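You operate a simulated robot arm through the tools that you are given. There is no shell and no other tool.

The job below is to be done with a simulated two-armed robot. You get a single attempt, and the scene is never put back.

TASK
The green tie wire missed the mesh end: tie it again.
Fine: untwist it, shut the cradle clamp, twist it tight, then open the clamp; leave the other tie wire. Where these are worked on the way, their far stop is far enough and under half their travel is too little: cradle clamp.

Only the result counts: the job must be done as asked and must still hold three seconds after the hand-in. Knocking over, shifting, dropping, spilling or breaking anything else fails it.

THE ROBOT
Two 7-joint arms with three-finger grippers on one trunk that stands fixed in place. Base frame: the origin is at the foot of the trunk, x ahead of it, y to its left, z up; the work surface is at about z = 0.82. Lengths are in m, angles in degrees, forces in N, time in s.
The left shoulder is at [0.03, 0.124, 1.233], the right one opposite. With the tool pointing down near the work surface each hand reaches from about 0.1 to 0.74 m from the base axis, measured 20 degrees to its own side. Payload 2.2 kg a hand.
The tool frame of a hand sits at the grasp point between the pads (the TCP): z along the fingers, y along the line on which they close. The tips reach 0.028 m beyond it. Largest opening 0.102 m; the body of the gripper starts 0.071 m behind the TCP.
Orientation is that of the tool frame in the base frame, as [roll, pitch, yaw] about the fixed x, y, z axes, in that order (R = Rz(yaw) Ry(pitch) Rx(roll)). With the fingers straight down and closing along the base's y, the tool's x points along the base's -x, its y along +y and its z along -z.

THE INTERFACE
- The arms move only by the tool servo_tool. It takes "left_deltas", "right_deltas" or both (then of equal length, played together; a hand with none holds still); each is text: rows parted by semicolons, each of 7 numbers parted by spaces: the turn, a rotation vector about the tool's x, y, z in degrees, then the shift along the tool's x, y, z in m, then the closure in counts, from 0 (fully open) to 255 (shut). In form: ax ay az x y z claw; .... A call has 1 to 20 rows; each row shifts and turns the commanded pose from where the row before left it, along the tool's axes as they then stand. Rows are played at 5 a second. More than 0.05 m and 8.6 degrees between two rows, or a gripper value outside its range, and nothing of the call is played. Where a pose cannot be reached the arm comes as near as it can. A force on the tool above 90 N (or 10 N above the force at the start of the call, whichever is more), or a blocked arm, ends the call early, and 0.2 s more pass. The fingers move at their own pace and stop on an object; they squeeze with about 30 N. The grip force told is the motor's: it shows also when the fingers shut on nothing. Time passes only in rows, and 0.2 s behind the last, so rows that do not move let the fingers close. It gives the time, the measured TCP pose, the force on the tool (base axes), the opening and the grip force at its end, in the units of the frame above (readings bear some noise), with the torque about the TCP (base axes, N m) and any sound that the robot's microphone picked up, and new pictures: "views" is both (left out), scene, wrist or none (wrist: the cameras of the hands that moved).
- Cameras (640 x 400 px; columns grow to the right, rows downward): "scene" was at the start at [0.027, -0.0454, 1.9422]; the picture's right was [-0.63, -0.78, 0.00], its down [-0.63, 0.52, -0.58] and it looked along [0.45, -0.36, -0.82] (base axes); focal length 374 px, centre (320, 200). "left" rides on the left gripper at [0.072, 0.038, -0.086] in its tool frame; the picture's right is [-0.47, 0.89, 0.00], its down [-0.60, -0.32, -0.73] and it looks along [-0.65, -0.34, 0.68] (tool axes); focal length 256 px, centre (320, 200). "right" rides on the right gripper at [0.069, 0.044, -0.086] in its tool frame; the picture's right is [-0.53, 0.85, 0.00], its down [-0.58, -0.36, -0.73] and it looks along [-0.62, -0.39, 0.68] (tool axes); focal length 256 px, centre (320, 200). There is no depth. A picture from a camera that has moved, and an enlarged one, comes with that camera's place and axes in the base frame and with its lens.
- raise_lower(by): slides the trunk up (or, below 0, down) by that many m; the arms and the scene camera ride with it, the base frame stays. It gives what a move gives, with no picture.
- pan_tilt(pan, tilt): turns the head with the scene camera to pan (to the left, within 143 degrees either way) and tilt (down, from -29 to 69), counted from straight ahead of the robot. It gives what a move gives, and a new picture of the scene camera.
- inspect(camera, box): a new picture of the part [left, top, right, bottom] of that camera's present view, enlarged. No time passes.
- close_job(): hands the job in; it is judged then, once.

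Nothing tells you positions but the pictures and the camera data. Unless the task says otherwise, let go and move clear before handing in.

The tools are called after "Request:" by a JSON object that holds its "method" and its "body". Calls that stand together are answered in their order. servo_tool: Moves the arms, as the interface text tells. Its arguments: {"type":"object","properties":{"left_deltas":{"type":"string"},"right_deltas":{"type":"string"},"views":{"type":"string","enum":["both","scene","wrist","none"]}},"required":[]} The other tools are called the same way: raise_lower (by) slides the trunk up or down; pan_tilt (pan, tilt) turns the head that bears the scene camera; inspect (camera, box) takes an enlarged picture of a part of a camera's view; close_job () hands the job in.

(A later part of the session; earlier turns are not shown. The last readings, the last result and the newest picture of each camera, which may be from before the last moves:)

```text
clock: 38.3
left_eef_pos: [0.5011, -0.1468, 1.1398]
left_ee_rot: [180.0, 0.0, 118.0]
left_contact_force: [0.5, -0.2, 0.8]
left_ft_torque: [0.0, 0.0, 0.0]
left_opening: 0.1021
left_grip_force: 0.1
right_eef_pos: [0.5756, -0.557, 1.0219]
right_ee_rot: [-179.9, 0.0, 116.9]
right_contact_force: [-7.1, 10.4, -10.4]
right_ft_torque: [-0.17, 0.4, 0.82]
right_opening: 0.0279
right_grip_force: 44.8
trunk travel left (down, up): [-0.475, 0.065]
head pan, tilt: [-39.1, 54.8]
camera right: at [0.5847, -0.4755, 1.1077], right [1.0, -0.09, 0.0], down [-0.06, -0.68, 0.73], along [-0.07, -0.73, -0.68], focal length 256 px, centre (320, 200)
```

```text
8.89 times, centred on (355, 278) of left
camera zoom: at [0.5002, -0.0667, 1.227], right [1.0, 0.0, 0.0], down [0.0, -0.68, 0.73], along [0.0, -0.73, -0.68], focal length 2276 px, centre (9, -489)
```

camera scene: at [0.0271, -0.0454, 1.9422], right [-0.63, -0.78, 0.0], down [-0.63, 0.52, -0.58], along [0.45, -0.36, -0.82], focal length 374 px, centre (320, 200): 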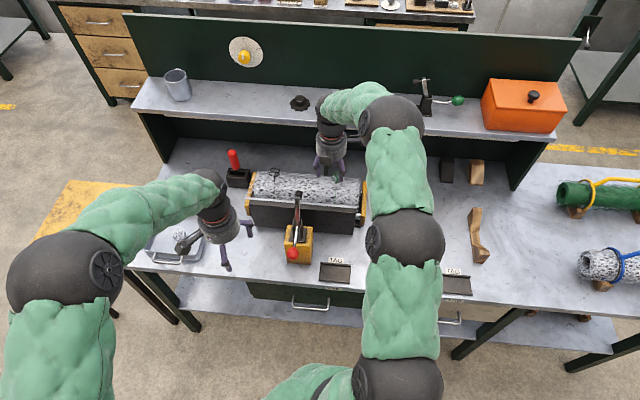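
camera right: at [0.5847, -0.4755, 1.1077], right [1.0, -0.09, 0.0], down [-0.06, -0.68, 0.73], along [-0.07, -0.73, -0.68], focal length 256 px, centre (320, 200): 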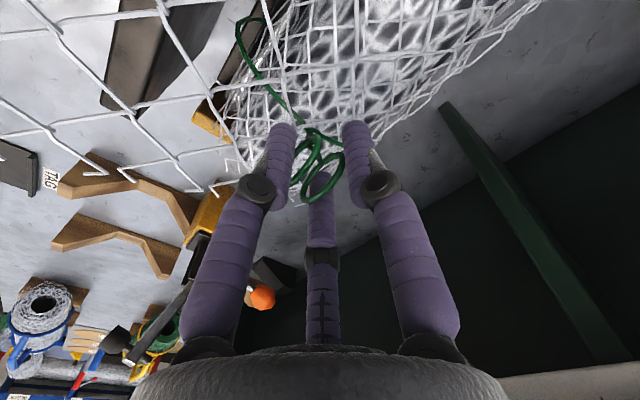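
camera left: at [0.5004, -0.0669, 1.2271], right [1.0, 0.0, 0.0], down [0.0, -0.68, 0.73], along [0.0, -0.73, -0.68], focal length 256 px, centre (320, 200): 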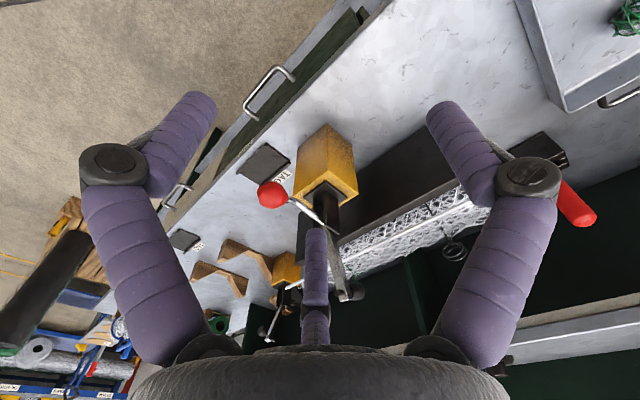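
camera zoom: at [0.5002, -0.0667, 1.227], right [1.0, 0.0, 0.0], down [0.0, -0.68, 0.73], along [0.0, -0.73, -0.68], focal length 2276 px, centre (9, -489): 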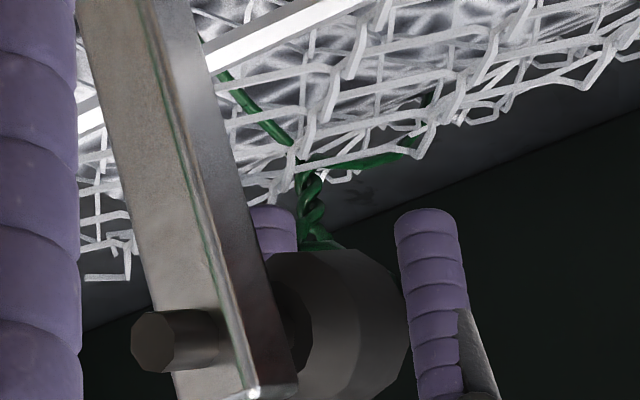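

The torque has risen to 0.82 N·m and the rings slipped in the fingers, so the untwisting has reached a stop at roughly 335° from the start. I'll let go and look, then confirm with a fresh grip.

Request:
{"method": "servo_tool", "body": {"right_deltas": "0 0 0 0 0 0 140; 0 0 0 0 0 0 90; 0 0 0 0 0 0 90; 0 0 0 0 0 -0.03 90; 0 0 0 0 0 -0.04 90; 0 0 0 0 0 0 90", "views": "wrist"}}

Request:
{"method": "inspect", "body": {"camera": "right", "box": [240, 60, 400, 200]}}

Request:
{"method": "inspect", "body": {"camera": "left", "box": [344, 268, 364, 288]}}

Request:
{"method": "inspect", "body": {"camera": "scene", "box": [310, 150, 370, 210]}}

```text
clock: 39.7
left_eef_pos: [0.5001, -0.1476, 1.1402]
left_ee_rot: [-180.0, -0.2, 118.1]
left_contact_force: [-0.7, -1.1, -0.7]
left_ft_torque: [0.01, -0.01, -0.02]
left_opening: 0.102
left_grip_force: 0.0
right_eef_pos: [0.5755, -0.5566, 1.0916]
right_ee_rot: [-179.7, -0.1, 117.0]
right_contact_force: [-0.2, 0.0, 0.2]
right_ft_torque: [-0.01, -0.01, -0.02]
right_opening: 0.0661
right_grip_force: 0.1
trunk travel left (down, up): [-0.475, 0.065]
head pan, tilt: [-39.1, 54.8]
camera right: at [0.584, -0.4748, 1.1771], right [1.0, -0.09, 0.0], down [-0.06, -0.68, 0.73], along [-0.07, -0.73, -0.68], focal length 256 px, centre (320, 200)
```

right: 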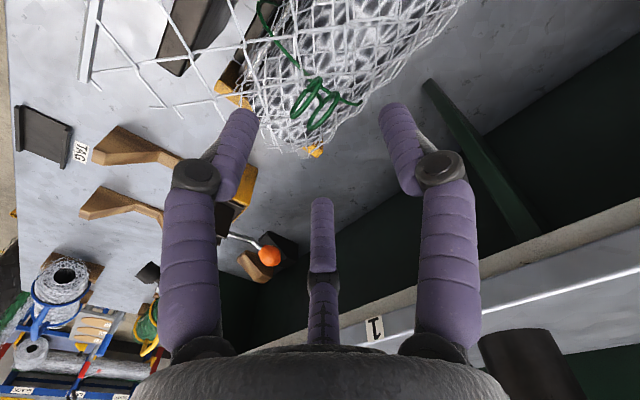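

```text
2.86 times, centred on (320, 130) of right
camera zoom: at [0.584, -0.4748, 1.1771], right [1.0, -0.09, 0.0], down [-0.06, -0.68, 0.73], along [-0.07, -0.73, -0.68], focal length 731 px, centre (320, 400)
```

zoom: 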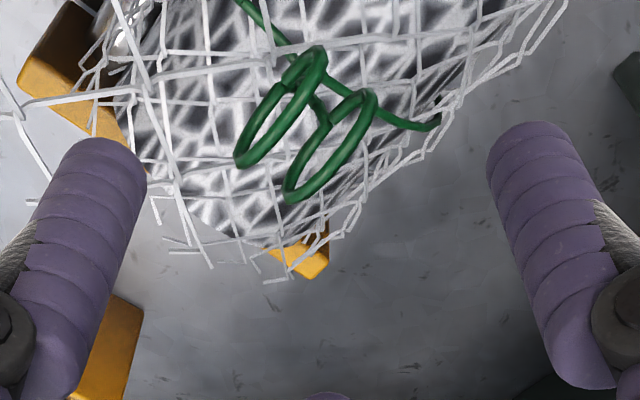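

```text
16.00 times, centred on (354, 278) of left
camera zoom: at [0.5008, -0.0674, 1.2266], right [1.0, 0.0, 0.0], down [0.0, -0.68, 0.73], along [0.0, -0.73, -0.68], focal length 4096 px, centre (-224, -1048)
```

zoom: 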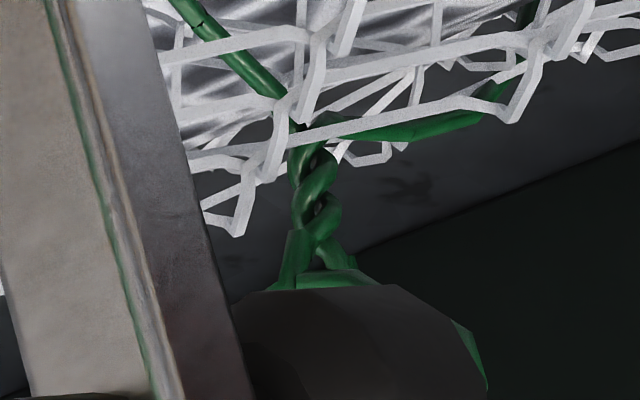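

```text
6.67 times, centred on (340, 180) of scene
camera zoom: at [0.028, -0.0461, 1.9421], right [-0.63, -0.78, 0.0], down [-0.63, 0.52, -0.58], along [0.45, -0.36, -0.82], focal length 2495 px, centre (187, 333)
```

zoom: 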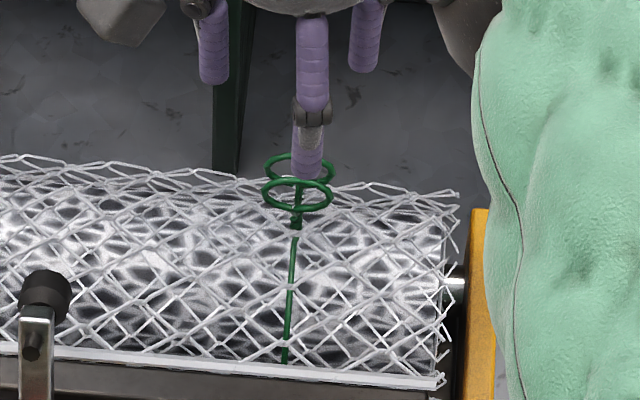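

The rings now line up squarely with the bench and sit at a stop, so I take the tie as fully untwisted; the helix's winding agrees. Next I'll raise the right hand and turn it to watch, while the left hand moves to hover over the red knob.

Request:
{"method": "servo_tool", "body": {"left_deltas": "0 0 0 -0.024 -0.0289 0.005 0; 0 0 0 -0.024 -0.0289 0.005 0; 0 0 0 -0.024 -0.0289 0.005 0; 0 0 0 -0.024 -0.0289 0.005 0; 0 0 6.5 0 0 0 0; 0 0 6.5 0 0 0 0; 0 0 0 0 0 0 0; 0 0 0 0 0 0 0; 0 0 0 0 0 0 0; 0 0 0 0 0 0 0; 0 0 0 0 0 0 0; 0 0 0 0 0 0 0; 0 0 0 0 0 0 0; 0 0 0 0 0 0 0; 0 0 0 0 0 0 0; 0 0 0 0 0 0 0; 0 0 0 0 0 0 0; 0 0 0 0 0 0 0; 0 0 0 0 0 0 0", "right_deltas": "0 0 0 0 0 -0.03 90; 0 0 0 0 0 -0.03 90; 0 0 8.25 0 0 0 90; 0 0 8.25 0 0 0 90; 0 0 8.25 0 0 0 90; 0 0 8.25 0 0 0 90; 0 0 8.25 0 0 0 90; 0 0 8.25 0 0 0 90; 0 0 8.25 0 0 0 90; 0 0 8.25 0 0 0 90; 0 0 8.25 0 0 0 90; 0 0 8.25 0 0 0 90; 0 0 8.25 0 0 0 90; 0 0 8.25 0 0 0 90; 0 0 8.25 0 0 0 90; 0 0 8.25 0 0 0 90; 0 0 8.25 0 0 0 90; 0 0 8.25 0 0 0 90; 0 0 0 0 0 0 90", "views": "both"}}

Request:
{"method": "inspect", "body": {"camera": "left", "box": [220, 60, 420, 240]}}

Request:
{"method": "inspect", "body": {"camera": "scene", "box": [265, 170, 345, 270]}}

Request:
{"method": "inspect", "body": {"camera": "right", "box": [220, 100, 420, 300]}}

```text
clock: 43.7
left_eef_pos: [0.4418, -0.2862, 1.1199]
left_ee_rot: [179.9, 0.0, 105.0]
left_contact_force: [0.9, -0.1, 0.0]
left_ft_torque: [0.02, 0.03, 0.01]
left_opening: 0.1021
left_grip_force: 0.0
right_eef_pos: [0.577, -0.5555, 1.1506]
right_ee_rot: [180.0, 0.1, -15.1]
right_contact_force: [-0.1, 0.0, 0.0]
right_ft_torque: [-0.03, -0.01, 0.0]
right_opening: 0.0659
right_grip_force: 0.0
trunk travel left (down, up): [-0.475, 0.065]
head pan, tilt: [-39.1, 54.8]
camera scene: at [0.0271, -0.0455, 1.9422], right [-0.63, -0.78, 0.0], down [-0.63, 0.52, -0.58], along [0.45, -0.36, -0.82], focal length 374 px, centre (320, 200)
camera right: at [0.6326, -0.6162, 1.237], right [-0.74, -0.68, 0.0], down [-0.46, 0.5, 0.73], along [-0.5, 0.54, -0.68], focal length 256 px, centre (320, 200)
camera left: at [0.4608, -0.2082, 1.2072], right [0.98, -0.22, 0.0], down [-0.15, -0.67, 0.73], along [-0.16, -0.71, -0.68], focal length 256 px, centre (320, 200)
```

scene: 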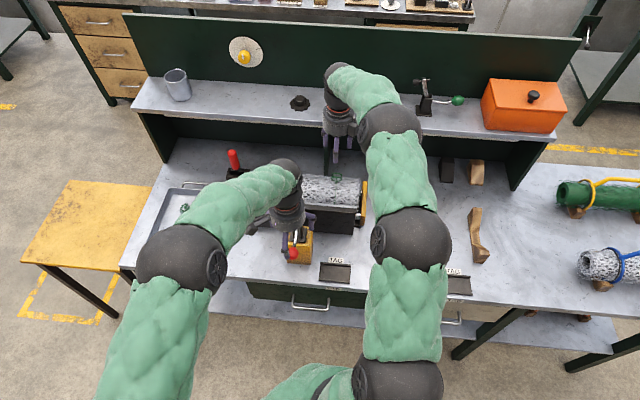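
right: 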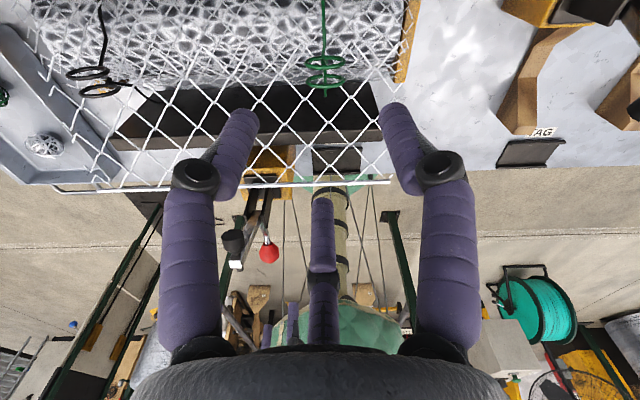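
left: 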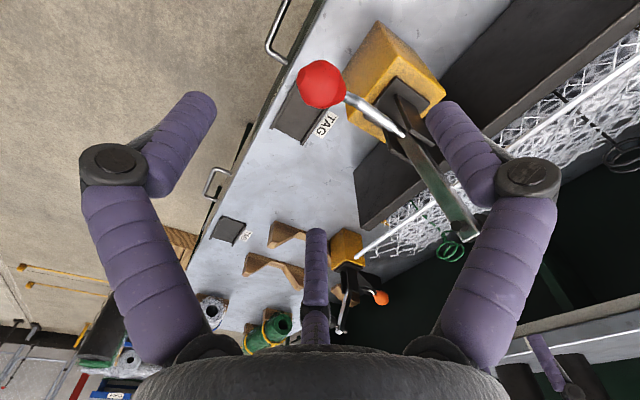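

```text
2.22 times, centred on (320, 150) of left
camera zoom: at [0.4608, -0.2082, 1.2072], right [0.98, -0.22, 0.0], down [-0.15, -0.67, 0.73], along [-0.16, -0.71, -0.68], focal length 569 px, centre (320, 311)
```

zoom: 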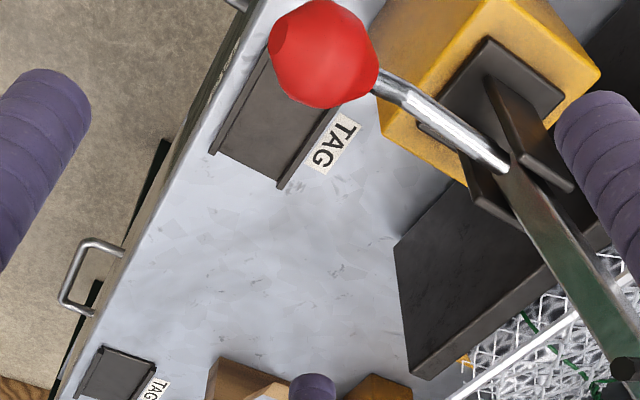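

```text
4.00 times, centred on (305, 220) of scene
camera zoom: at [0.0271, -0.0455, 1.9422], right [-0.63, -0.78, 0.0], down [-0.63, 0.52, -0.58], along [0.45, -0.36, -0.82], focal length 1497 px, centre (380, 120)
```

zoom: 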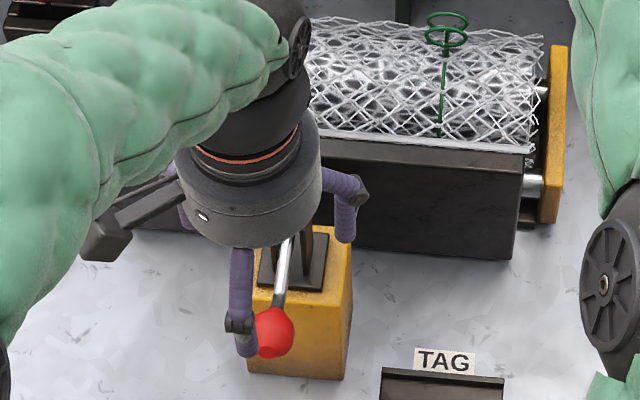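

```text
2.00 times, centred on (320, 200) of right
camera zoom: at [0.6326, -0.6162, 1.237], right [-0.74, -0.68, 0.0], down [-0.46, 0.5, 0.73], along [-0.5, 0.54, -0.68], focal length 512 px, centre (320, 200)
```

zoom: 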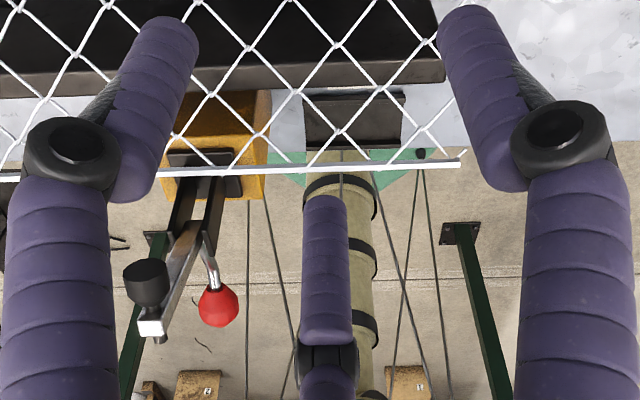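

The knob is confirmed at (0.444, -0.2885, 1.013), about 35 mm across, and the rod leaves it between two fingers. I'll lower the left hand and grip it.

Request:
{"method": "servo_tool", "body": {"left_deltas": "0 0 0 -0.0028 0.0015 0 80; 0 0 0 0 0 0.031 80; 0 0 0 0 0 0.031 80; 0 0 0 0 0 0.031 80; 0 0 0 0 0 0 80; 0 0 0 0 0 0 140; 0 0 0 0 0 0 200; 0 0 0 0 0 0 255; 0 0 0 0 0 0 255", "views": "both"}}

Request:
{"method": "inspect", "body": {"camera": "left", "box": [220, 60, 420, 240]}}

Request:
{"method": "inspect", "body": {"camera": "right", "box": [180, 150, 340, 300]}}

```text
clock: 45.7
left_eef_pos: [0.4402, -0.2867, 1.0278]
left_ee_rot: [-179.8, -0.3, 104.9]
left_contact_force: [-12.4, 14.7, -3.5]
left_ft_torque: [0.55, 0.38, 0.24]
left_opening: 0.0335
left_grip_force: 45.1
right_eef_pos: [0.5743, -0.5537, 1.1534]
right_ee_rot: [179.9, 0.1, -15.0]
right_contact_force: [-0.9, -1.0, 0.6]
right_ft_torque: [0.01, -0.01, 0.0]
right_opening: 0.0658
right_grip_force: 0.0
trunk travel left (down, up): [-0.475, 0.065]
head pan, tilt: [-39.1, 54.8]
camera scene: at [0.025, -0.0431, 1.9422], right [-0.63, -0.78, 0.0], down [-0.63, 0.51, -0.58], along [0.45, -0.36, -0.82], focal length 374 px, centre (320, 200)
camera left: at [0.4601, -0.2087, 1.1146], right [0.98, -0.22, -0.01], down [-0.15, -0.67, 0.73], along [-0.16, -0.71, -0.68], focal length 256 px, centre (320, 200)
```

scene: 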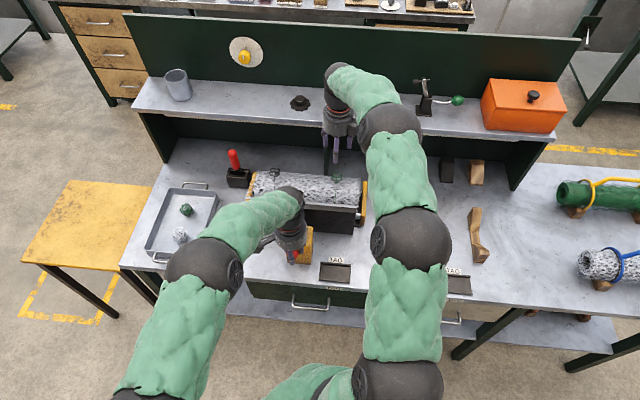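
left: 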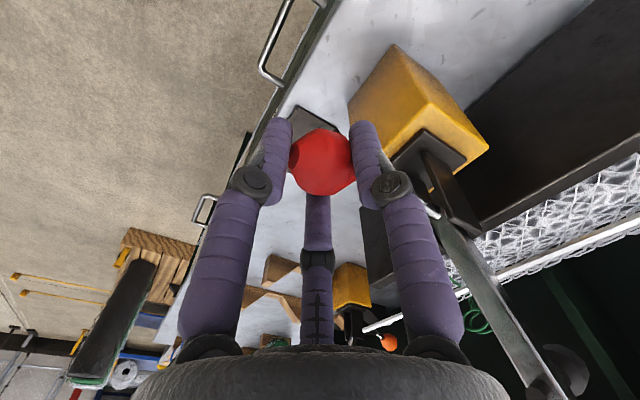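

```text
2.22 times, centred on (320, 150) of left
camera zoom: at [0.4601, -0.2087, 1.1146], right [0.98, -0.22, -0.01], down [-0.15, -0.67, 0.73], along [-0.16, -0.71, -0.68], focal length 569 px, centre (320, 311)
```

zoom: 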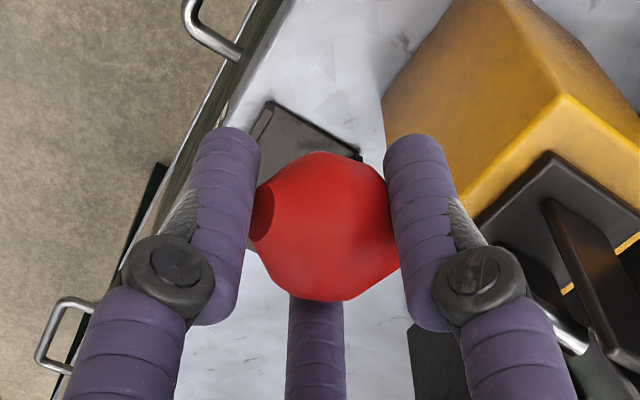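

```text
2.67 times, centred on (260, 225) of right
camera zoom: at [0.6315, -0.6145, 1.2383], right [-0.73, -0.68, 0.0], down [-0.46, 0.5, 0.73], along [-0.5, 0.54, -0.68], focal length 683 px, centre (480, 133)
```

zoom: 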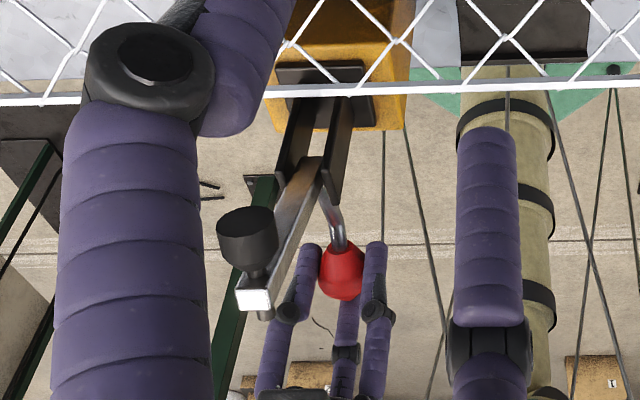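

The knob is gripped, and the push-back tells me it sits about 3 mm further out. I'll relieve that and start lifting it along its arc about the pivot, checking forces as it goes.

Request:
{"method": "servo_tool", "body": {"left_deltas": "0 0 0 0.0026 -0.0015 0 255; 0 0 0 -0.0009 0.0005 -0.0079 255; 0 0 0 -0.0015 0.0009 -0.0078 255; 0 0 0 -0.0021 0.0012 -0.0076 255; 0 0 0 -0.0026 0.0015 -0.0073 255; 0 0 0 0 0 0 255", "views": "wrist"}}

Request:
{"method": "inspect", "body": {"camera": "right", "box": [180, 150, 340, 300]}}

```text
clock: 47.1
left_eef_pos: [0.4457, -0.2902, 1.0596]
left_ee_rot: [-180.0, -0.1, 105.0]
left_contact_force: [-20.8, 21.6, 3.9]
left_ft_torque: [0.2, 0.79, 0.04]
left_opening: 0.0327
left_grip_force: 44.6
right_eef_pos: [0.5747, -0.5532, 1.1533]
right_ee_rot: [179.8, -0.1, -15.0]
right_contact_force: [0.3, 0.8, -0.3]
right_ft_torque: [-0.01, 0.01, 0.0]
right_opening: 0.0661
right_grip_force: 0.0
trunk travel left (down, up): [-0.475, 0.065]
head pan, tilt: [-39.1, 54.8]
camera left: at [0.464, -0.2116, 1.1461], right [0.98, -0.22, 0.0], down [-0.15, -0.67, 0.73], along [-0.16, -0.71, -0.68], focal length 256 px, centre (320, 200)
```

left: 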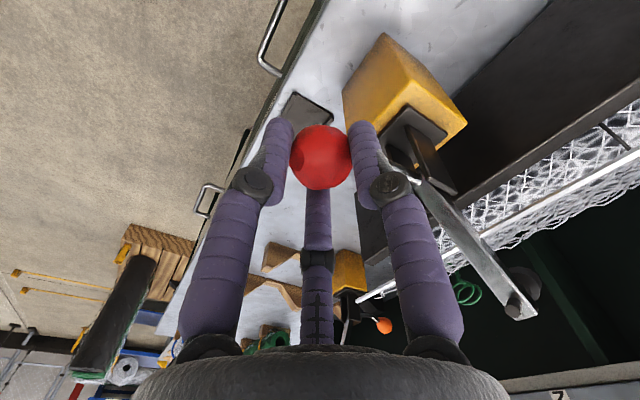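

```text
2.67 times, centred on (260, 225) of right
camera zoom: at [0.6302, -0.6134, 1.2398], right [-0.73, -0.68, 0.0], down [-0.46, 0.5, 0.73], along [-0.5, 0.53, -0.68], focal length 683 px, centre (480, 133)
```

zoom: 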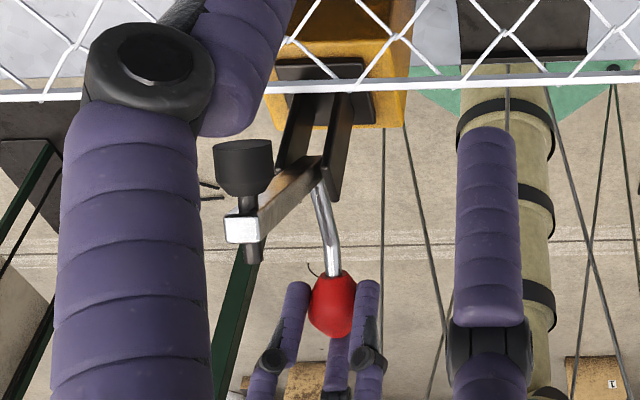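

The pad is coming down as the knob rises, so the direction is right. The outward push shows the pivot is higher than I assumed (z≈1.03); I'll correct the arc and continue.

Request:
{"method": "servo_tool", "body": {"left_deltas": "0 0 0 0.0104 -0.006 0 255; 0 0 0 -0.0016 0.0009 -0.0079 255; 0 0 0 -0.0021 0.0012 -0.0077 255; 0 0 0 -0.0027 0.0016 -0.0074 255; 0 0 0 -0.0032 0.0019 -0.0072 255; 0 0 0 0 0 0 255", "views": "wrist"}}

Request:
{"method": "inspect", "body": {"camera": "right", "box": [180, 150, 340, 300]}}

```text
clock: 48.5
left_eef_pos: [0.4536, -0.2973, 1.0847]
left_ee_rot: [-179.8, -0.1, 104.8]
left_contact_force: [19.7, -26.5, -36.8]
left_ft_torque: [0.13, 0.21, -0.02]
left_opening: 0.0325
left_grip_force: 45.5
right_eef_pos: [0.581, -0.5615, 1.1468]
right_ee_rot: [-179.9, 0.4, -15.1]
right_contact_force: [0.6, -0.6, 0.9]
right_ft_torque: [0.01, -0.01, 0.0]
right_opening: 0.0661
right_grip_force: 0.1
trunk travel left (down, up): [-0.475, 0.065]
head pan, tilt: [-39.1, 54.8]
camera left: at [0.4713, -0.2186, 1.171], right [0.98, -0.22, 0.0], down [-0.15, -0.67, 0.73], along [-0.16, -0.71, -0.68], focal length 256 px, centre (320, 200)
```

left: 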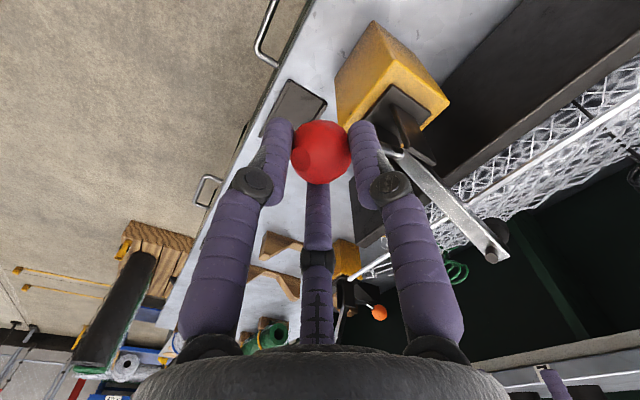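

```text
2.67 times, centred on (260, 225) of right
camera zoom: at [0.6369, -0.6207, 1.2321], right [-0.73, -0.68, 0.0], down [-0.46, 0.5, 0.74], along [-0.5, 0.54, -0.68], focal length 683 px, centre (480, 133)
```

zoom: 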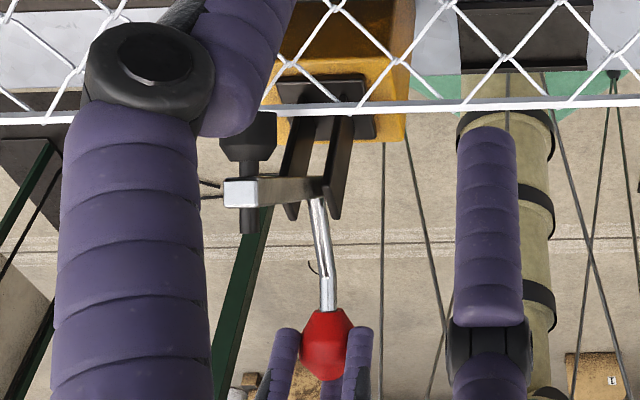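

Request:
{"method": "servo_tool", "body": {"left_deltas": "0 0 0 -0.0035 0.002 0.004 255; 0 0 0 -0.0035 0.002 0.004 255; 0 0 0 0 0 0 255", "views": "none"}}

Request:
{"method": "inspect", "body": {"camera": "left", "box": [280, 100, 540, 300]}}

```text
clock: 49.3
left_eef_pos: [0.4517, -0.2957, 1.0799]
left_ee_rot: [-179.9, -0.3, 104.9]
left_contact_force: [-15.1, 7.2, 9.7]
left_ft_torque: [-0.07, 0.38, 0.2]
left_opening: 0.0325
left_grip_force: 44.4
right_eef_pos: [0.5753, -0.5544, 1.1532]
right_ee_rot: [179.9, 0.0, -14.9]
right_contact_force: [-0.2, 0.0, -0.1]
right_ft_torque: [0.0, 0.02, 0.0]
right_opening: 0.0661
right_grip_force: 0.1
trunk travel left (down, up): [-0.475, 0.065]
head pan, tilt: [-39.1, 54.8]
```

```text
2.00 times, centred on (410, 200) of left
camera zoom: at [0.4701, -0.2178, 1.1673], right [0.98, -0.22, 0.0], down [-0.15, -0.67, 0.73], along [-0.16, -0.71, -0.68], focal length 512 px, centre (140, 200)
```

zoom: 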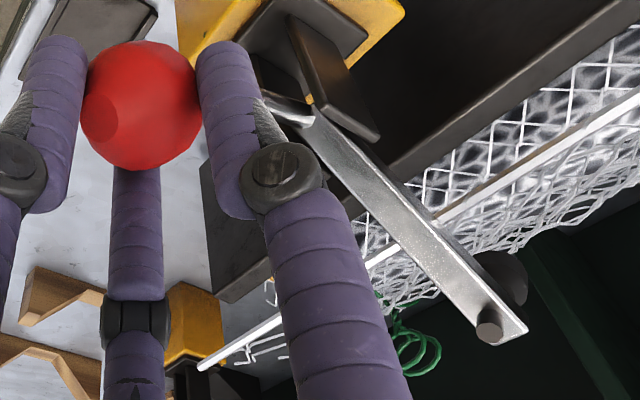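

Fitting the force-free points gives the pivot at a≈0.617 with a radius of about 0.103; roughly 32° is done. I'll continue along that arc.

Request:
{"method": "servo_tool", "body": {"left_deltas": "0 0 0 -0.0019 0.0011 -0.0094 255; 0 0 0 -0.0046 0.0027 -0.0072 255; 0 0 0 -0.0051 0.003 -0.0067 255; 0 0 0 0 0 0 255", "views": "wrist"}}

Request:
{"method": "inspect", "body": {"camera": "right", "box": [180, 120, 340, 270]}}

Request:
{"method": "inspect", "body": {"camera": "left", "box": [280, 100, 540, 300]}}

```text
clock: 50.3
left_eef_pos: [0.4623, -0.3074, 1.1062]
left_ee_rot: [179.8, 0.1, 104.9]
left_contact_force: [-13.5, 3.7, 7.8]
left_ft_torque: [0.52, 0.63, -0.04]
left_opening: 0.0332
left_grip_force: 44.9
right_eef_pos: [0.5744, -0.5567, 1.1516]
right_ee_rot: [180.0, 0.0, -14.9]
right_contact_force: [-0.3, -0.3, 0.1]
right_ft_torque: [-0.02, -0.01, -0.02]
right_opening: 0.0661
right_grip_force: 0.1
trunk travel left (down, up): [-0.475, 0.065]
head pan, tilt: [-39.1, 54.8]
camera left: at [0.4811, -0.2287, 1.1926], right [0.98, -0.22, 0.0], down [-0.15, -0.66, 0.73], along [-0.16, -0.71, -0.68], focal length 256 px, centre (320, 200)
```

left: 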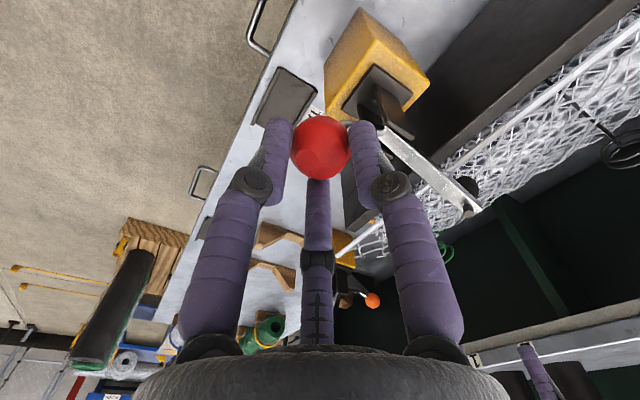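

```text
2.67 times, centred on (260, 195) of right
camera zoom: at [0.6307, -0.6157, 1.2385], right [-0.73, -0.68, 0.0], down [-0.46, 0.5, 0.73], along [-0.5, 0.54, -0.68], focal length 683 px, centre (480, 213)
```

zoom: 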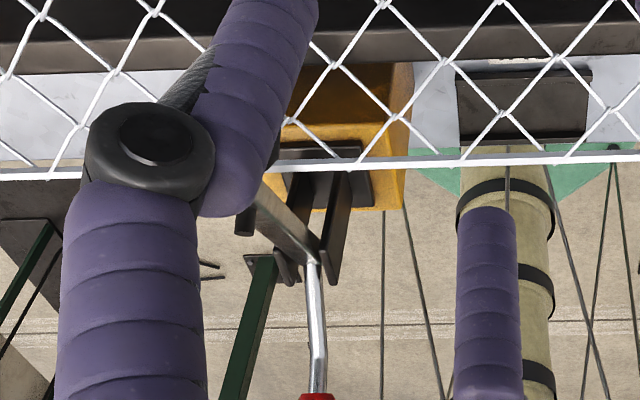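

```text
2.00 times, centred on (410, 200) of left
camera zoom: at [0.4811, -0.2287, 1.1926], right [0.98, -0.22, 0.0], down [-0.15, -0.66, 0.73], along [-0.16, -0.71, -0.68], focal length 512 px, centre (140, 200)
```

zoom: 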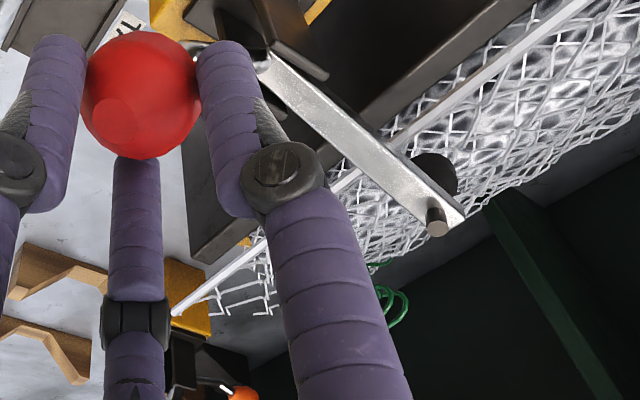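

Request:
{"method": "servo_tool", "body": {"left_deltas": "0 0 0 -0.0048 0.0028 -0.0062 255; 0 0 0 -0.0061 0.0035 -0.0056 255; 0 0 0 -0.0065 0.0037 -0.0049 255; 0 0 0 0 0 0 255", "views": "wrist"}}

Request:
{"method": "inspect", "body": {"camera": "right", "box": [180, 120, 340, 270]}}

Request:
{"method": "inspect", "body": {"camera": "left", "box": [280, 100, 540, 300]}}

```text
clock: 51.3
left_eef_pos: [0.4771, -0.3207, 1.1246]
left_ee_rot: [179.7, 0.4, 105.0]
left_contact_force: [-16.4, -1.3, 24.8]
left_ft_torque: [0.34, 0.93, 0.11]
left_opening: 0.0304
left_grip_force: 44.8
right_eef_pos: [0.573, -0.5558, 1.1531]
right_ee_rot: [179.8, 0.1, -15.0]
right_contact_force: [-0.8, -0.8, -0.2]
right_ft_torque: [0.02, 0.04, 0.01]
right_opening: 0.066
right_grip_force: 0.0
trunk travel left (down, up): [-0.475, 0.065]
head pan, tilt: [-39.1, 54.8]
camera left: at [0.4943, -0.242, 1.2112], right [0.98, -0.22, 0.01], down [-0.15, -0.66, 0.73], along [-0.16, -0.72, -0.68], focal length 256 px, centre (320, 200)
```

left: 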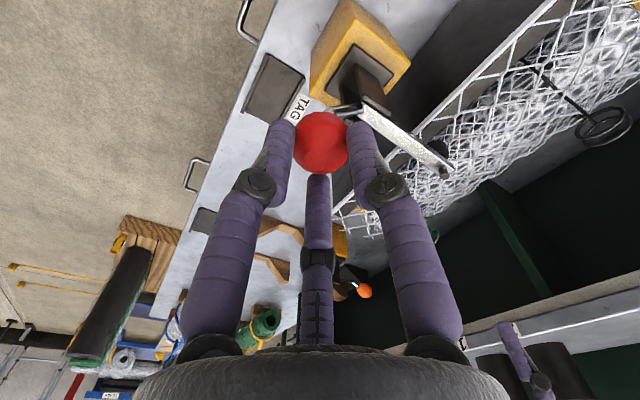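

```text
2.67 times, centred on (260, 195) of right
camera zoom: at [0.6292, -0.6154, 1.2394], right [-0.73, -0.68, 0.0], down [-0.46, 0.5, 0.73], along [-0.5, 0.54, -0.68], focal length 683 px, centre (480, 213)
```

zoom: 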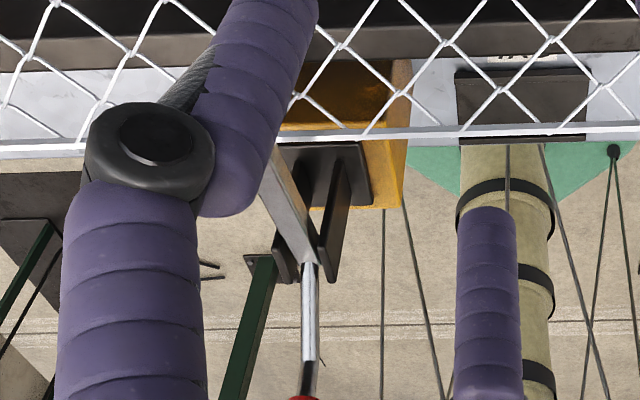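

```text
2.00 times, centred on (410, 200) of left
camera zoom: at [0.4943, -0.242, 1.2112], right [0.98, -0.22, 0.01], down [-0.15, -0.66, 0.73], along [-0.16, -0.72, -0.68], focal length 512 px, centre (140, 200)
```

zoom: 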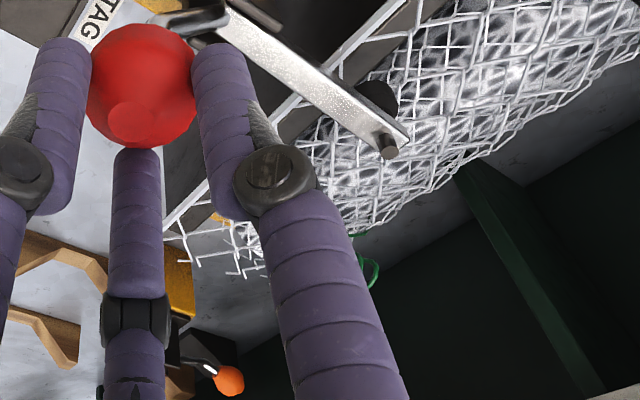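

The pad has met the mesh edge bar and is pushing the flap down. I'll continue with a slightly larger radius.

Request:
{"method": "servo_tool", "body": {"left_deltas": "0 0 0 -0.0061 0.0035 -0.0082 255; 0 0 0 -0.0074 0.0043 -0.0037 255; 0 0 0 0 0 0 255", "views": "wrist"}}

Request:
{"method": "inspect", "body": {"camera": "left", "box": [280, 80, 540, 280]}}

Request:
{"method": "inspect", "body": {"camera": "scene", "box": [250, 160, 370, 270]}}

```text
clock: 52.1
left_eef_pos: [0.4861, -0.3299, 1.1342]
left_ee_rot: [179.9, 0.1, 104.9]
left_contact_force: [-18.1, 3.0, 14.7]
left_ft_torque: [0.78, 1.07, -0.16]
left_opening: 0.0296
left_grip_force: 44.9
right_eef_pos: [0.5738, -0.5553, 1.1536]
right_ee_rot: [179.9, 0.1, -15.0]
right_contact_force: [0.0, -0.1, -0.2]
right_ft_torque: [0.0, 0.0, 0.01]
right_opening: 0.066
right_grip_force: 0.0
trunk travel left (down, up): [-0.475, 0.065]
head pan, tilt: [-39.1, 54.8]
camera left: at [0.5044, -0.2521, 1.2197], right [0.98, -0.22, 0.0], down [-0.15, -0.66, 0.73], along [-0.16, -0.71, -0.68], focal length 256 px, centre (320, 200)
```

left: 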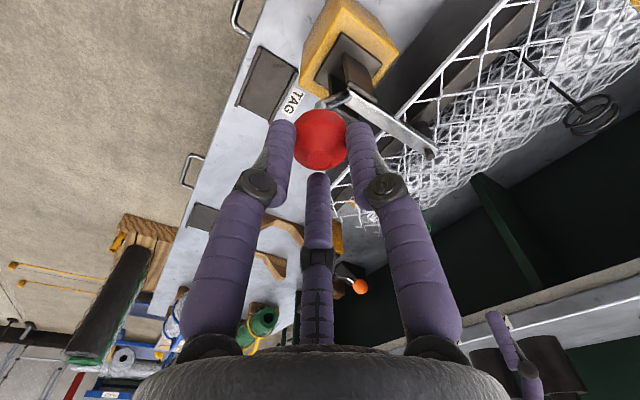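

```text
2.00 times, centred on (410, 180) of left
camera zoom: at [0.5044, -0.2521, 1.2197], right [0.98, -0.22, 0.0], down [-0.15, -0.66, 0.73], along [-0.16, -0.71, -0.68], focal length 512 px, centre (140, 240)
```

zoom: 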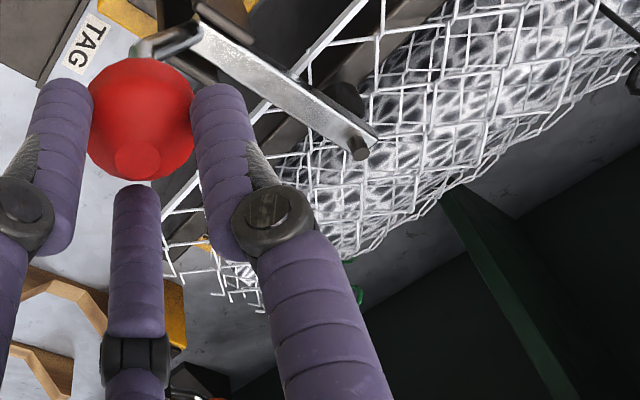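

```text
3.64 times, centred on (310, 215) of scene
camera zoom: at [0.0223, -0.0439, 1.9423], right [-0.63, -0.78, 0.0], down [-0.63, 0.51, -0.58], along [0.45, -0.36, -0.82], focal length 1361 px, centre (356, 146)
```

zoom: 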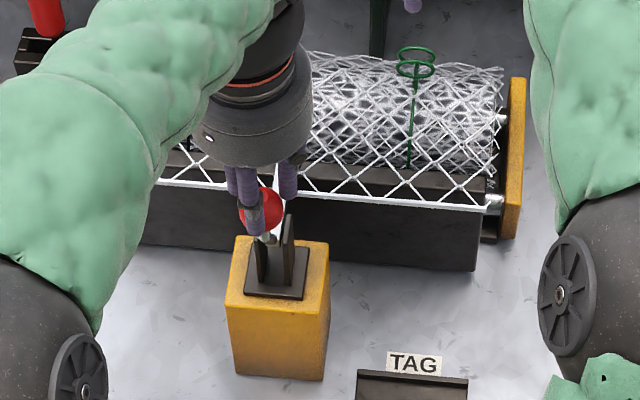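

The flap is being pressed down in front of the block. Continuing toward the far stop.

Request:
{"method": "servo_tool", "body": {"left_deltas": "0 0 0 -0.0076 0.0044 -0.004 255; 0 0 0 -0.0078 0.0045 -0.0025 255; 0 0 0 0 0 0 255", "views": "wrist"}}

Request:
{"method": "inspect", "body": {"camera": "left", "box": [280, 80, 540, 280]}}

Request:
{"method": "inspect", "body": {"camera": "scene", "box": [250, 160, 370, 270]}}

```text
clock: 52.9
left_eef_pos: [0.4882, -0.3334, 1.1423]
left_ee_rot: [-179.7, -1.0, 105.0]
left_contact_force: [-57.7, 48.8, 35.0]
left_ft_torque: [1.22, 1.67, 0.17]
left_opening: 0.0132
left_grip_force: 40.2
right_eef_pos: [0.5689, -0.5496, 1.1596]
right_ee_rot: [179.7, -0.4, -14.9]
right_contact_force: [0.1, -0.8, 0.1]
right_ft_torque: [-0.02, -0.02, 0.02]
right_opening: 0.0659
right_grip_force: 0.0
trunk travel left (down, up): [-0.475, 0.065]
head pan, tilt: [-39.1, 54.8]
camera left: at [0.5082, -0.2561, 1.2298], right [0.98, -0.22, -0.01], down [-0.14, -0.68, 0.72], along [-0.17, -0.7, -0.69], focal length 256 px, centre (320, 200)
```

left: 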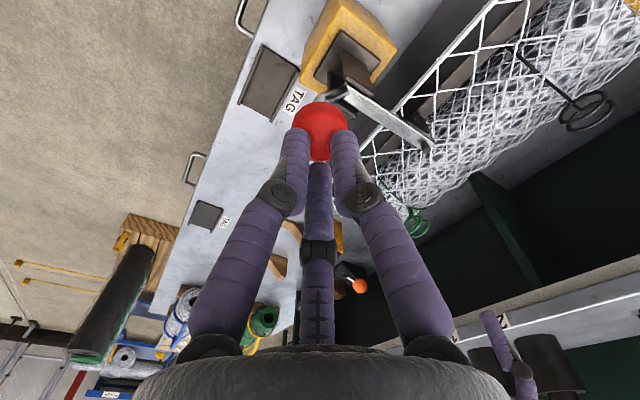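

```text
2.00 times, centred on (410, 180) of left
camera zoom: at [0.5082, -0.2561, 1.2298], right [0.98, -0.22, -0.01], down [-0.14, -0.68, 0.72], along [-0.17, -0.7, -0.69], focal length 512 px, centre (140, 240)
```

zoom: 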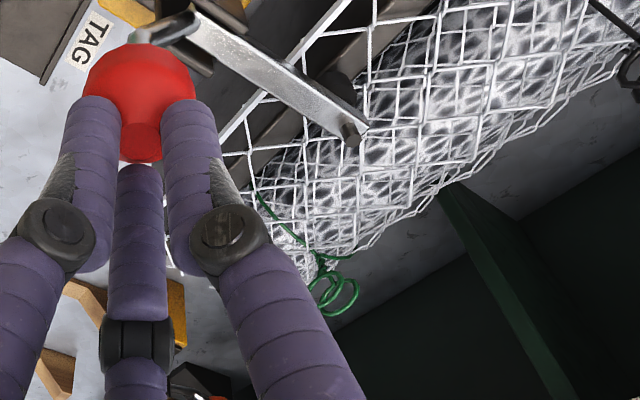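

```text
3.64 times, centred on (310, 215) of scene
camera zoom: at [0.0123, -0.0332, 1.9428], right [-0.63, -0.78, 0.0], down [-0.63, 0.51, -0.58], along [0.45, -0.37, -0.81], focal length 1361 px, centre (356, 146)
```

zoom: 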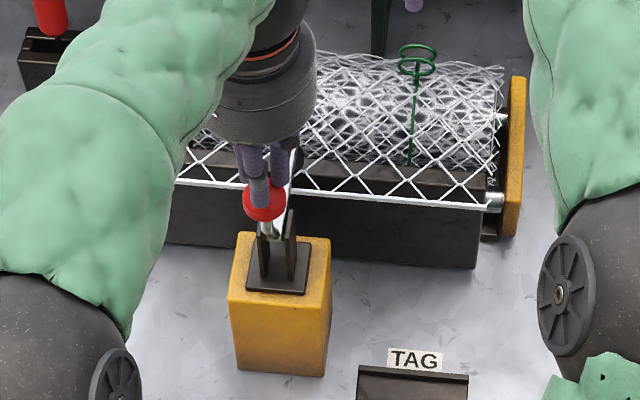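

Force jumped to about 75 N and the fingers have ridden up on the ball, so the clamp is near or at its stop. I'll back off, let go, and look at where the clamp stays.

Request:
{"method": "servo_tool", "body": {"left_deltas": "0 0 0 0.006 -0.0035 0 255; 0 0 0 0.005 -0.003 0 200; 0 0 0 0 0 0 80; 0 0 0 0 0 0 80; 0 0 0 0 0 -0.03 80; 0 0 0 0 0 -0.03 80; 0 0 0 0 0 0 80", "views": "both"}}

Request:
{"method": "inspect", "body": {"camera": "left", "box": [250, 60, 510, 260]}}

Request:
{"method": "inspect", "body": {"camera": "scene", "box": [250, 160, 370, 270]}}

Request:
{"method": "inspect", "body": {"camera": "right", "box": [120, 60, 420, 300]}}

```text
clock: 54.5
left_eef_pos: [0.4903, -0.3358, 1.1987]
left_ee_rot: [-180.0, -0.1, 104.9]
left_contact_force: [0.4, 1.0, 0.4]
left_ft_torque: [0.0, 0.0, -0.02]
left_opening: 0.0701
left_grip_force: 0.1
right_eef_pos: [0.576, -0.557, 1.1521]
right_ee_rot: [179.9, 0.2, -15.0]
right_contact_force: [-0.1, -1.2, 0.2]
right_ft_torque: [0.0, 0.02, 0.01]
right_opening: 0.0659
right_grip_force: 0.1
trunk travel left (down, up): [-0.475, 0.065]
head pan, tilt: [-39.1, 54.8]
camera scene: at [0.0276, -0.0458, 1.9422], right [-0.63, -0.78, 0.0], down [-0.63, 0.52, -0.58], along [0.45, -0.36, -0.82], focal length 374 px, centre (320, 200)
camera left: at [0.509, -0.2575, 1.2856], right [0.98, -0.22, 0.0], down [-0.15, -0.67, 0.73], along [-0.16, -0.71, -0.68], focal length 256 px, centre (320, 200)
```

scene: 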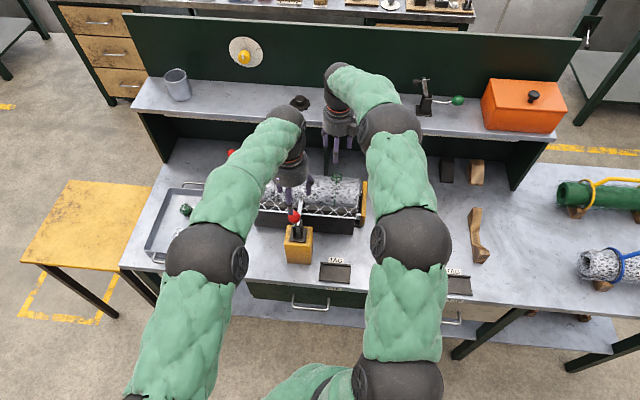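
left: 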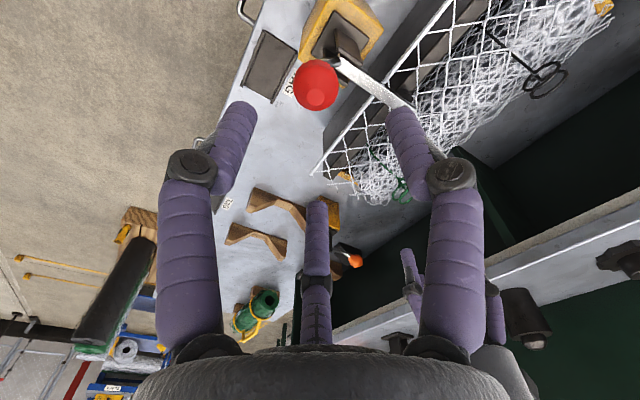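

```text
2.00 times, centred on (380, 160) of left
camera zoom: at [0.509, -0.2575, 1.2856], right [0.98, -0.22, 0.0], down [-0.15, -0.67, 0.73], along [-0.16, -0.71, -0.68], focal length 512 px, centre (200, 280)
```

zoom: 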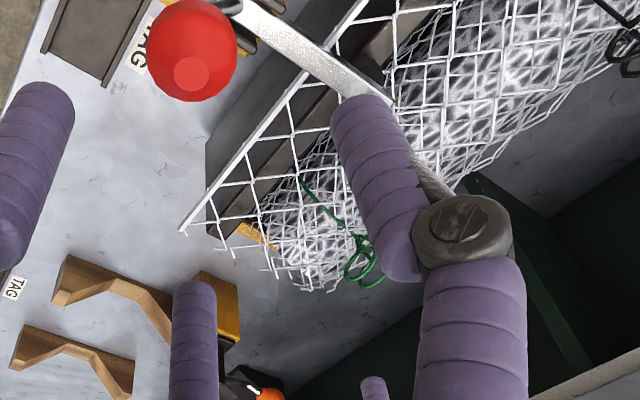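

```text
3.64 times, centred on (310, 215) of scene
camera zoom: at [0.0276, -0.0458, 1.9422], right [-0.63, -0.78, 0.0], down [-0.63, 0.52, -0.58], along [0.45, -0.36, -0.82], focal length 1361 px, centre (356, 146)
```

zoom: 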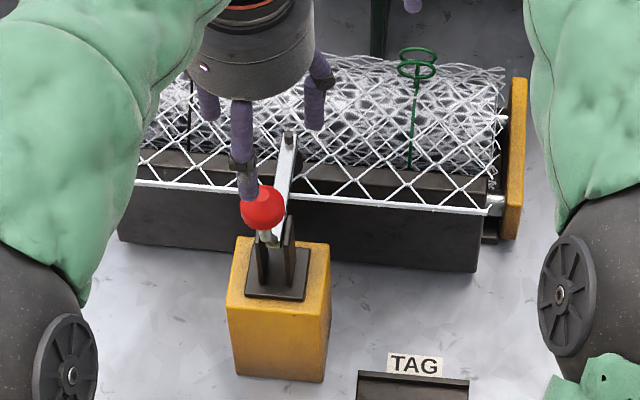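

```text
1.67 times, centred on (270, 180) of right
camera zoom: at [0.633, -0.6163, 1.2366], right [-0.73, -0.68, 0.0], down [-0.46, 0.5, 0.73], along [-0.5, 0.54, -0.68], focal length 427 px, centre (403, 233)
```

zoom: 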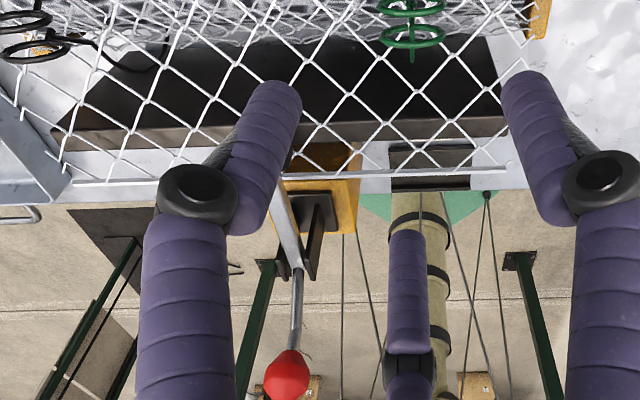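

The clamp stays put on release: the arm is now about horizontal with the pad on the mesh edge, and the knob is at (0.490, -0.333, 1.10). To be sure it is at its far stop, I'll press the knob gently from the front with closed fingers.

Request:
{"method": "servo_tool", "body": {"left_deltas": "0 0 0 0.0204 -0.0118 0 255; 0 0 0 0.0204 -0.0118 0 255; 0 0 0 0 0 0 255; 0 0 0 0 0 0.042 255; 0 0 0 0 0 0.042 255; 0 0 0 0 0 0 255", "views": "both"}}

Request:
{"method": "inspect", "body": {"camera": "left", "box": [250, 60, 510, 260]}}

Request:
{"method": "inspect", "body": {"camera": "scene", "box": [250, 160, 370, 270]}}

```text
clock: 55.9
left_eef_pos: [0.4589, -0.3042, 1.1143]
left_ee_rot: [-180.0, 0.0, 105.1]
left_contact_force: [0.9, 0.5, -0.5]
left_ft_torque: [-0.03, 0.03, -0.02]
left_opening: 0.0021
left_grip_force: 30.1
right_eef_pos: [0.5772, -0.5562, 1.1509]
right_ee_rot: [179.9, 0.0, -15.1]
right_contact_force: [-0.6, 0.0, 1.1]
right_ft_torque: [0.01, -0.01, -0.05]
right_opening: 0.0661
right_grip_force: 0.1
trunk travel left (down, up): [-0.475, 0.065]
head pan, tilt: [-39.1, 54.8]
camera scene: at [0.0266, -0.0451, 1.9422], right [-0.63, -0.78, 0.0], down [-0.63, 0.52, -0.58], along [0.45, -0.36, -0.82], focal length 374 px, centre (320, 200)
camera left: at [0.4772, -0.2244, 1.2], right [0.98, -0.22, 0.0], down [-0.15, -0.67, 0.73], along [-0.16, -0.71, -0.68], focal length 256 px, centre (320, 200)
```

scene: 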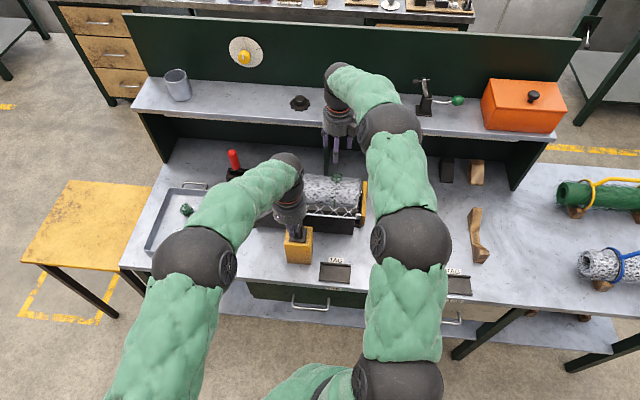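
left: 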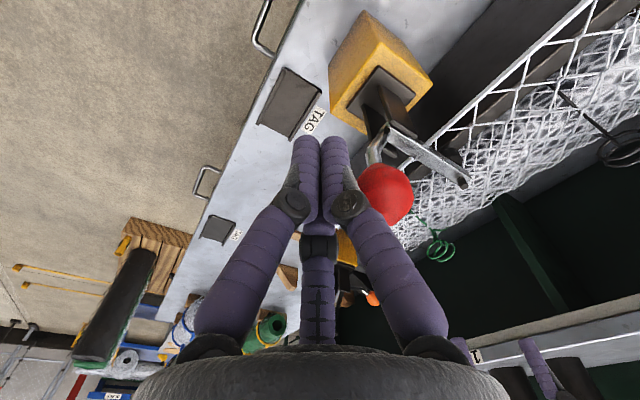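

```text
2.00 times, centred on (380, 160) of left
camera zoom: at [0.4772, -0.2244, 1.2], right [0.98, -0.22, 0.0], down [-0.15, -0.67, 0.73], along [-0.16, -0.71, -0.68], focal length 512 px, centre (200, 280)
```

zoom: 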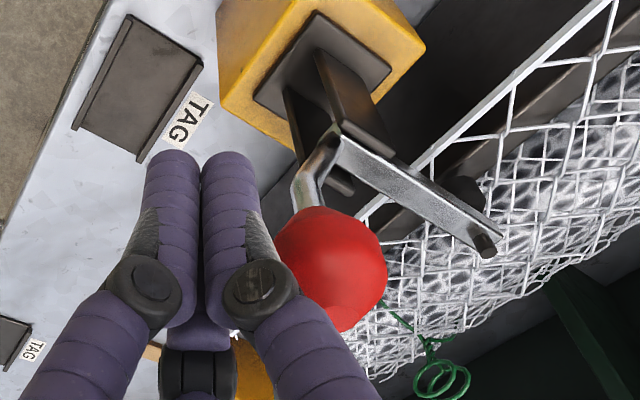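

```text
3.64 times, centred on (310, 215) of scene
camera zoom: at [0.0266, -0.0451, 1.9422], right [-0.63, -0.78, 0.0], down [-0.63, 0.52, -0.58], along [0.45, -0.36, -0.82], focal length 1361 px, centre (356, 146)
```

zoom: 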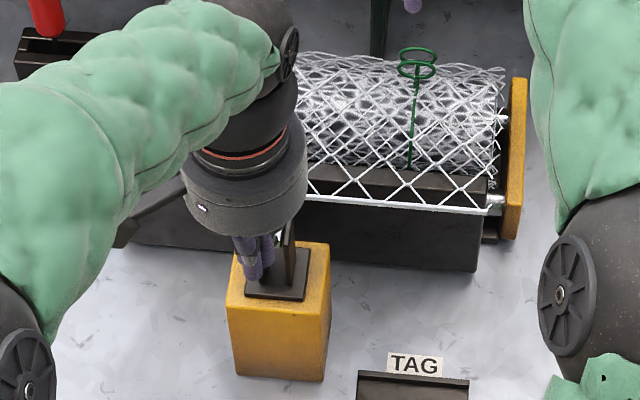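

Request:
{"method": "servo_tool", "body": {"left_deltas": "0 0 0 -0.0043 0.0025 0 255; 0 0 0 -0.0043 0.0025 0 255; 0 0 0 -0.0043 0.0025 0 255; 0 0 0 0 0 0 255", "views": "none"}}

Request:
{"method": "inspect", "body": {"camera": "left", "box": [250, 60, 510, 260]}}

```text
clock: 56.9
left_eef_pos: [0.4699, -0.3125, 1.114]
left_ee_rot: [-179.9, -0.1, 105.0]
left_contact_force: [0.6, -0.2, -0.5]
left_ft_torque: [0.01, 0.0, 0.0]
left_opening: 0.002
left_grip_force: 29.8
right_eef_pos: [0.5758, -0.5564, 1.1511]
right_ee_rot: [179.9, 0.2, -15.0]
right_contact_force: [0.8, -0.5, -0.1]
right_ft_torque: [0.01, -0.01, -0.01]
right_opening: 0.0662
right_grip_force: 0.0
trunk travel left (down, up): [-0.475, 0.065]
head pan, tilt: [-39.1, 54.8]
```

```text
2.00 times, centred on (380, 160) of left
camera zoom: at [0.4879, -0.2341, 1.2006], right [0.98, -0.22, 0.0], down [-0.15, -0.67, 0.73], along [-0.16, -0.71, -0.68], focal length 512 px, centre (200, 280)
```

zoom: 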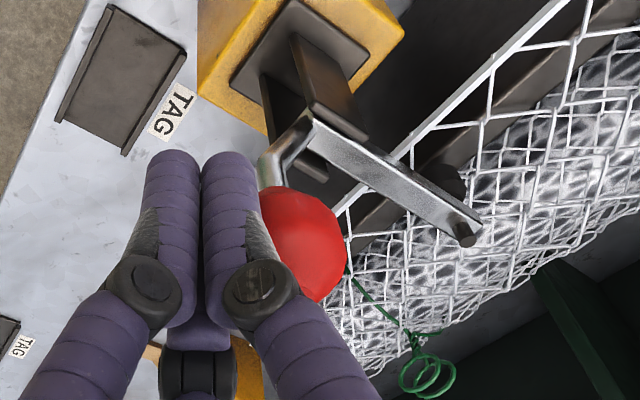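

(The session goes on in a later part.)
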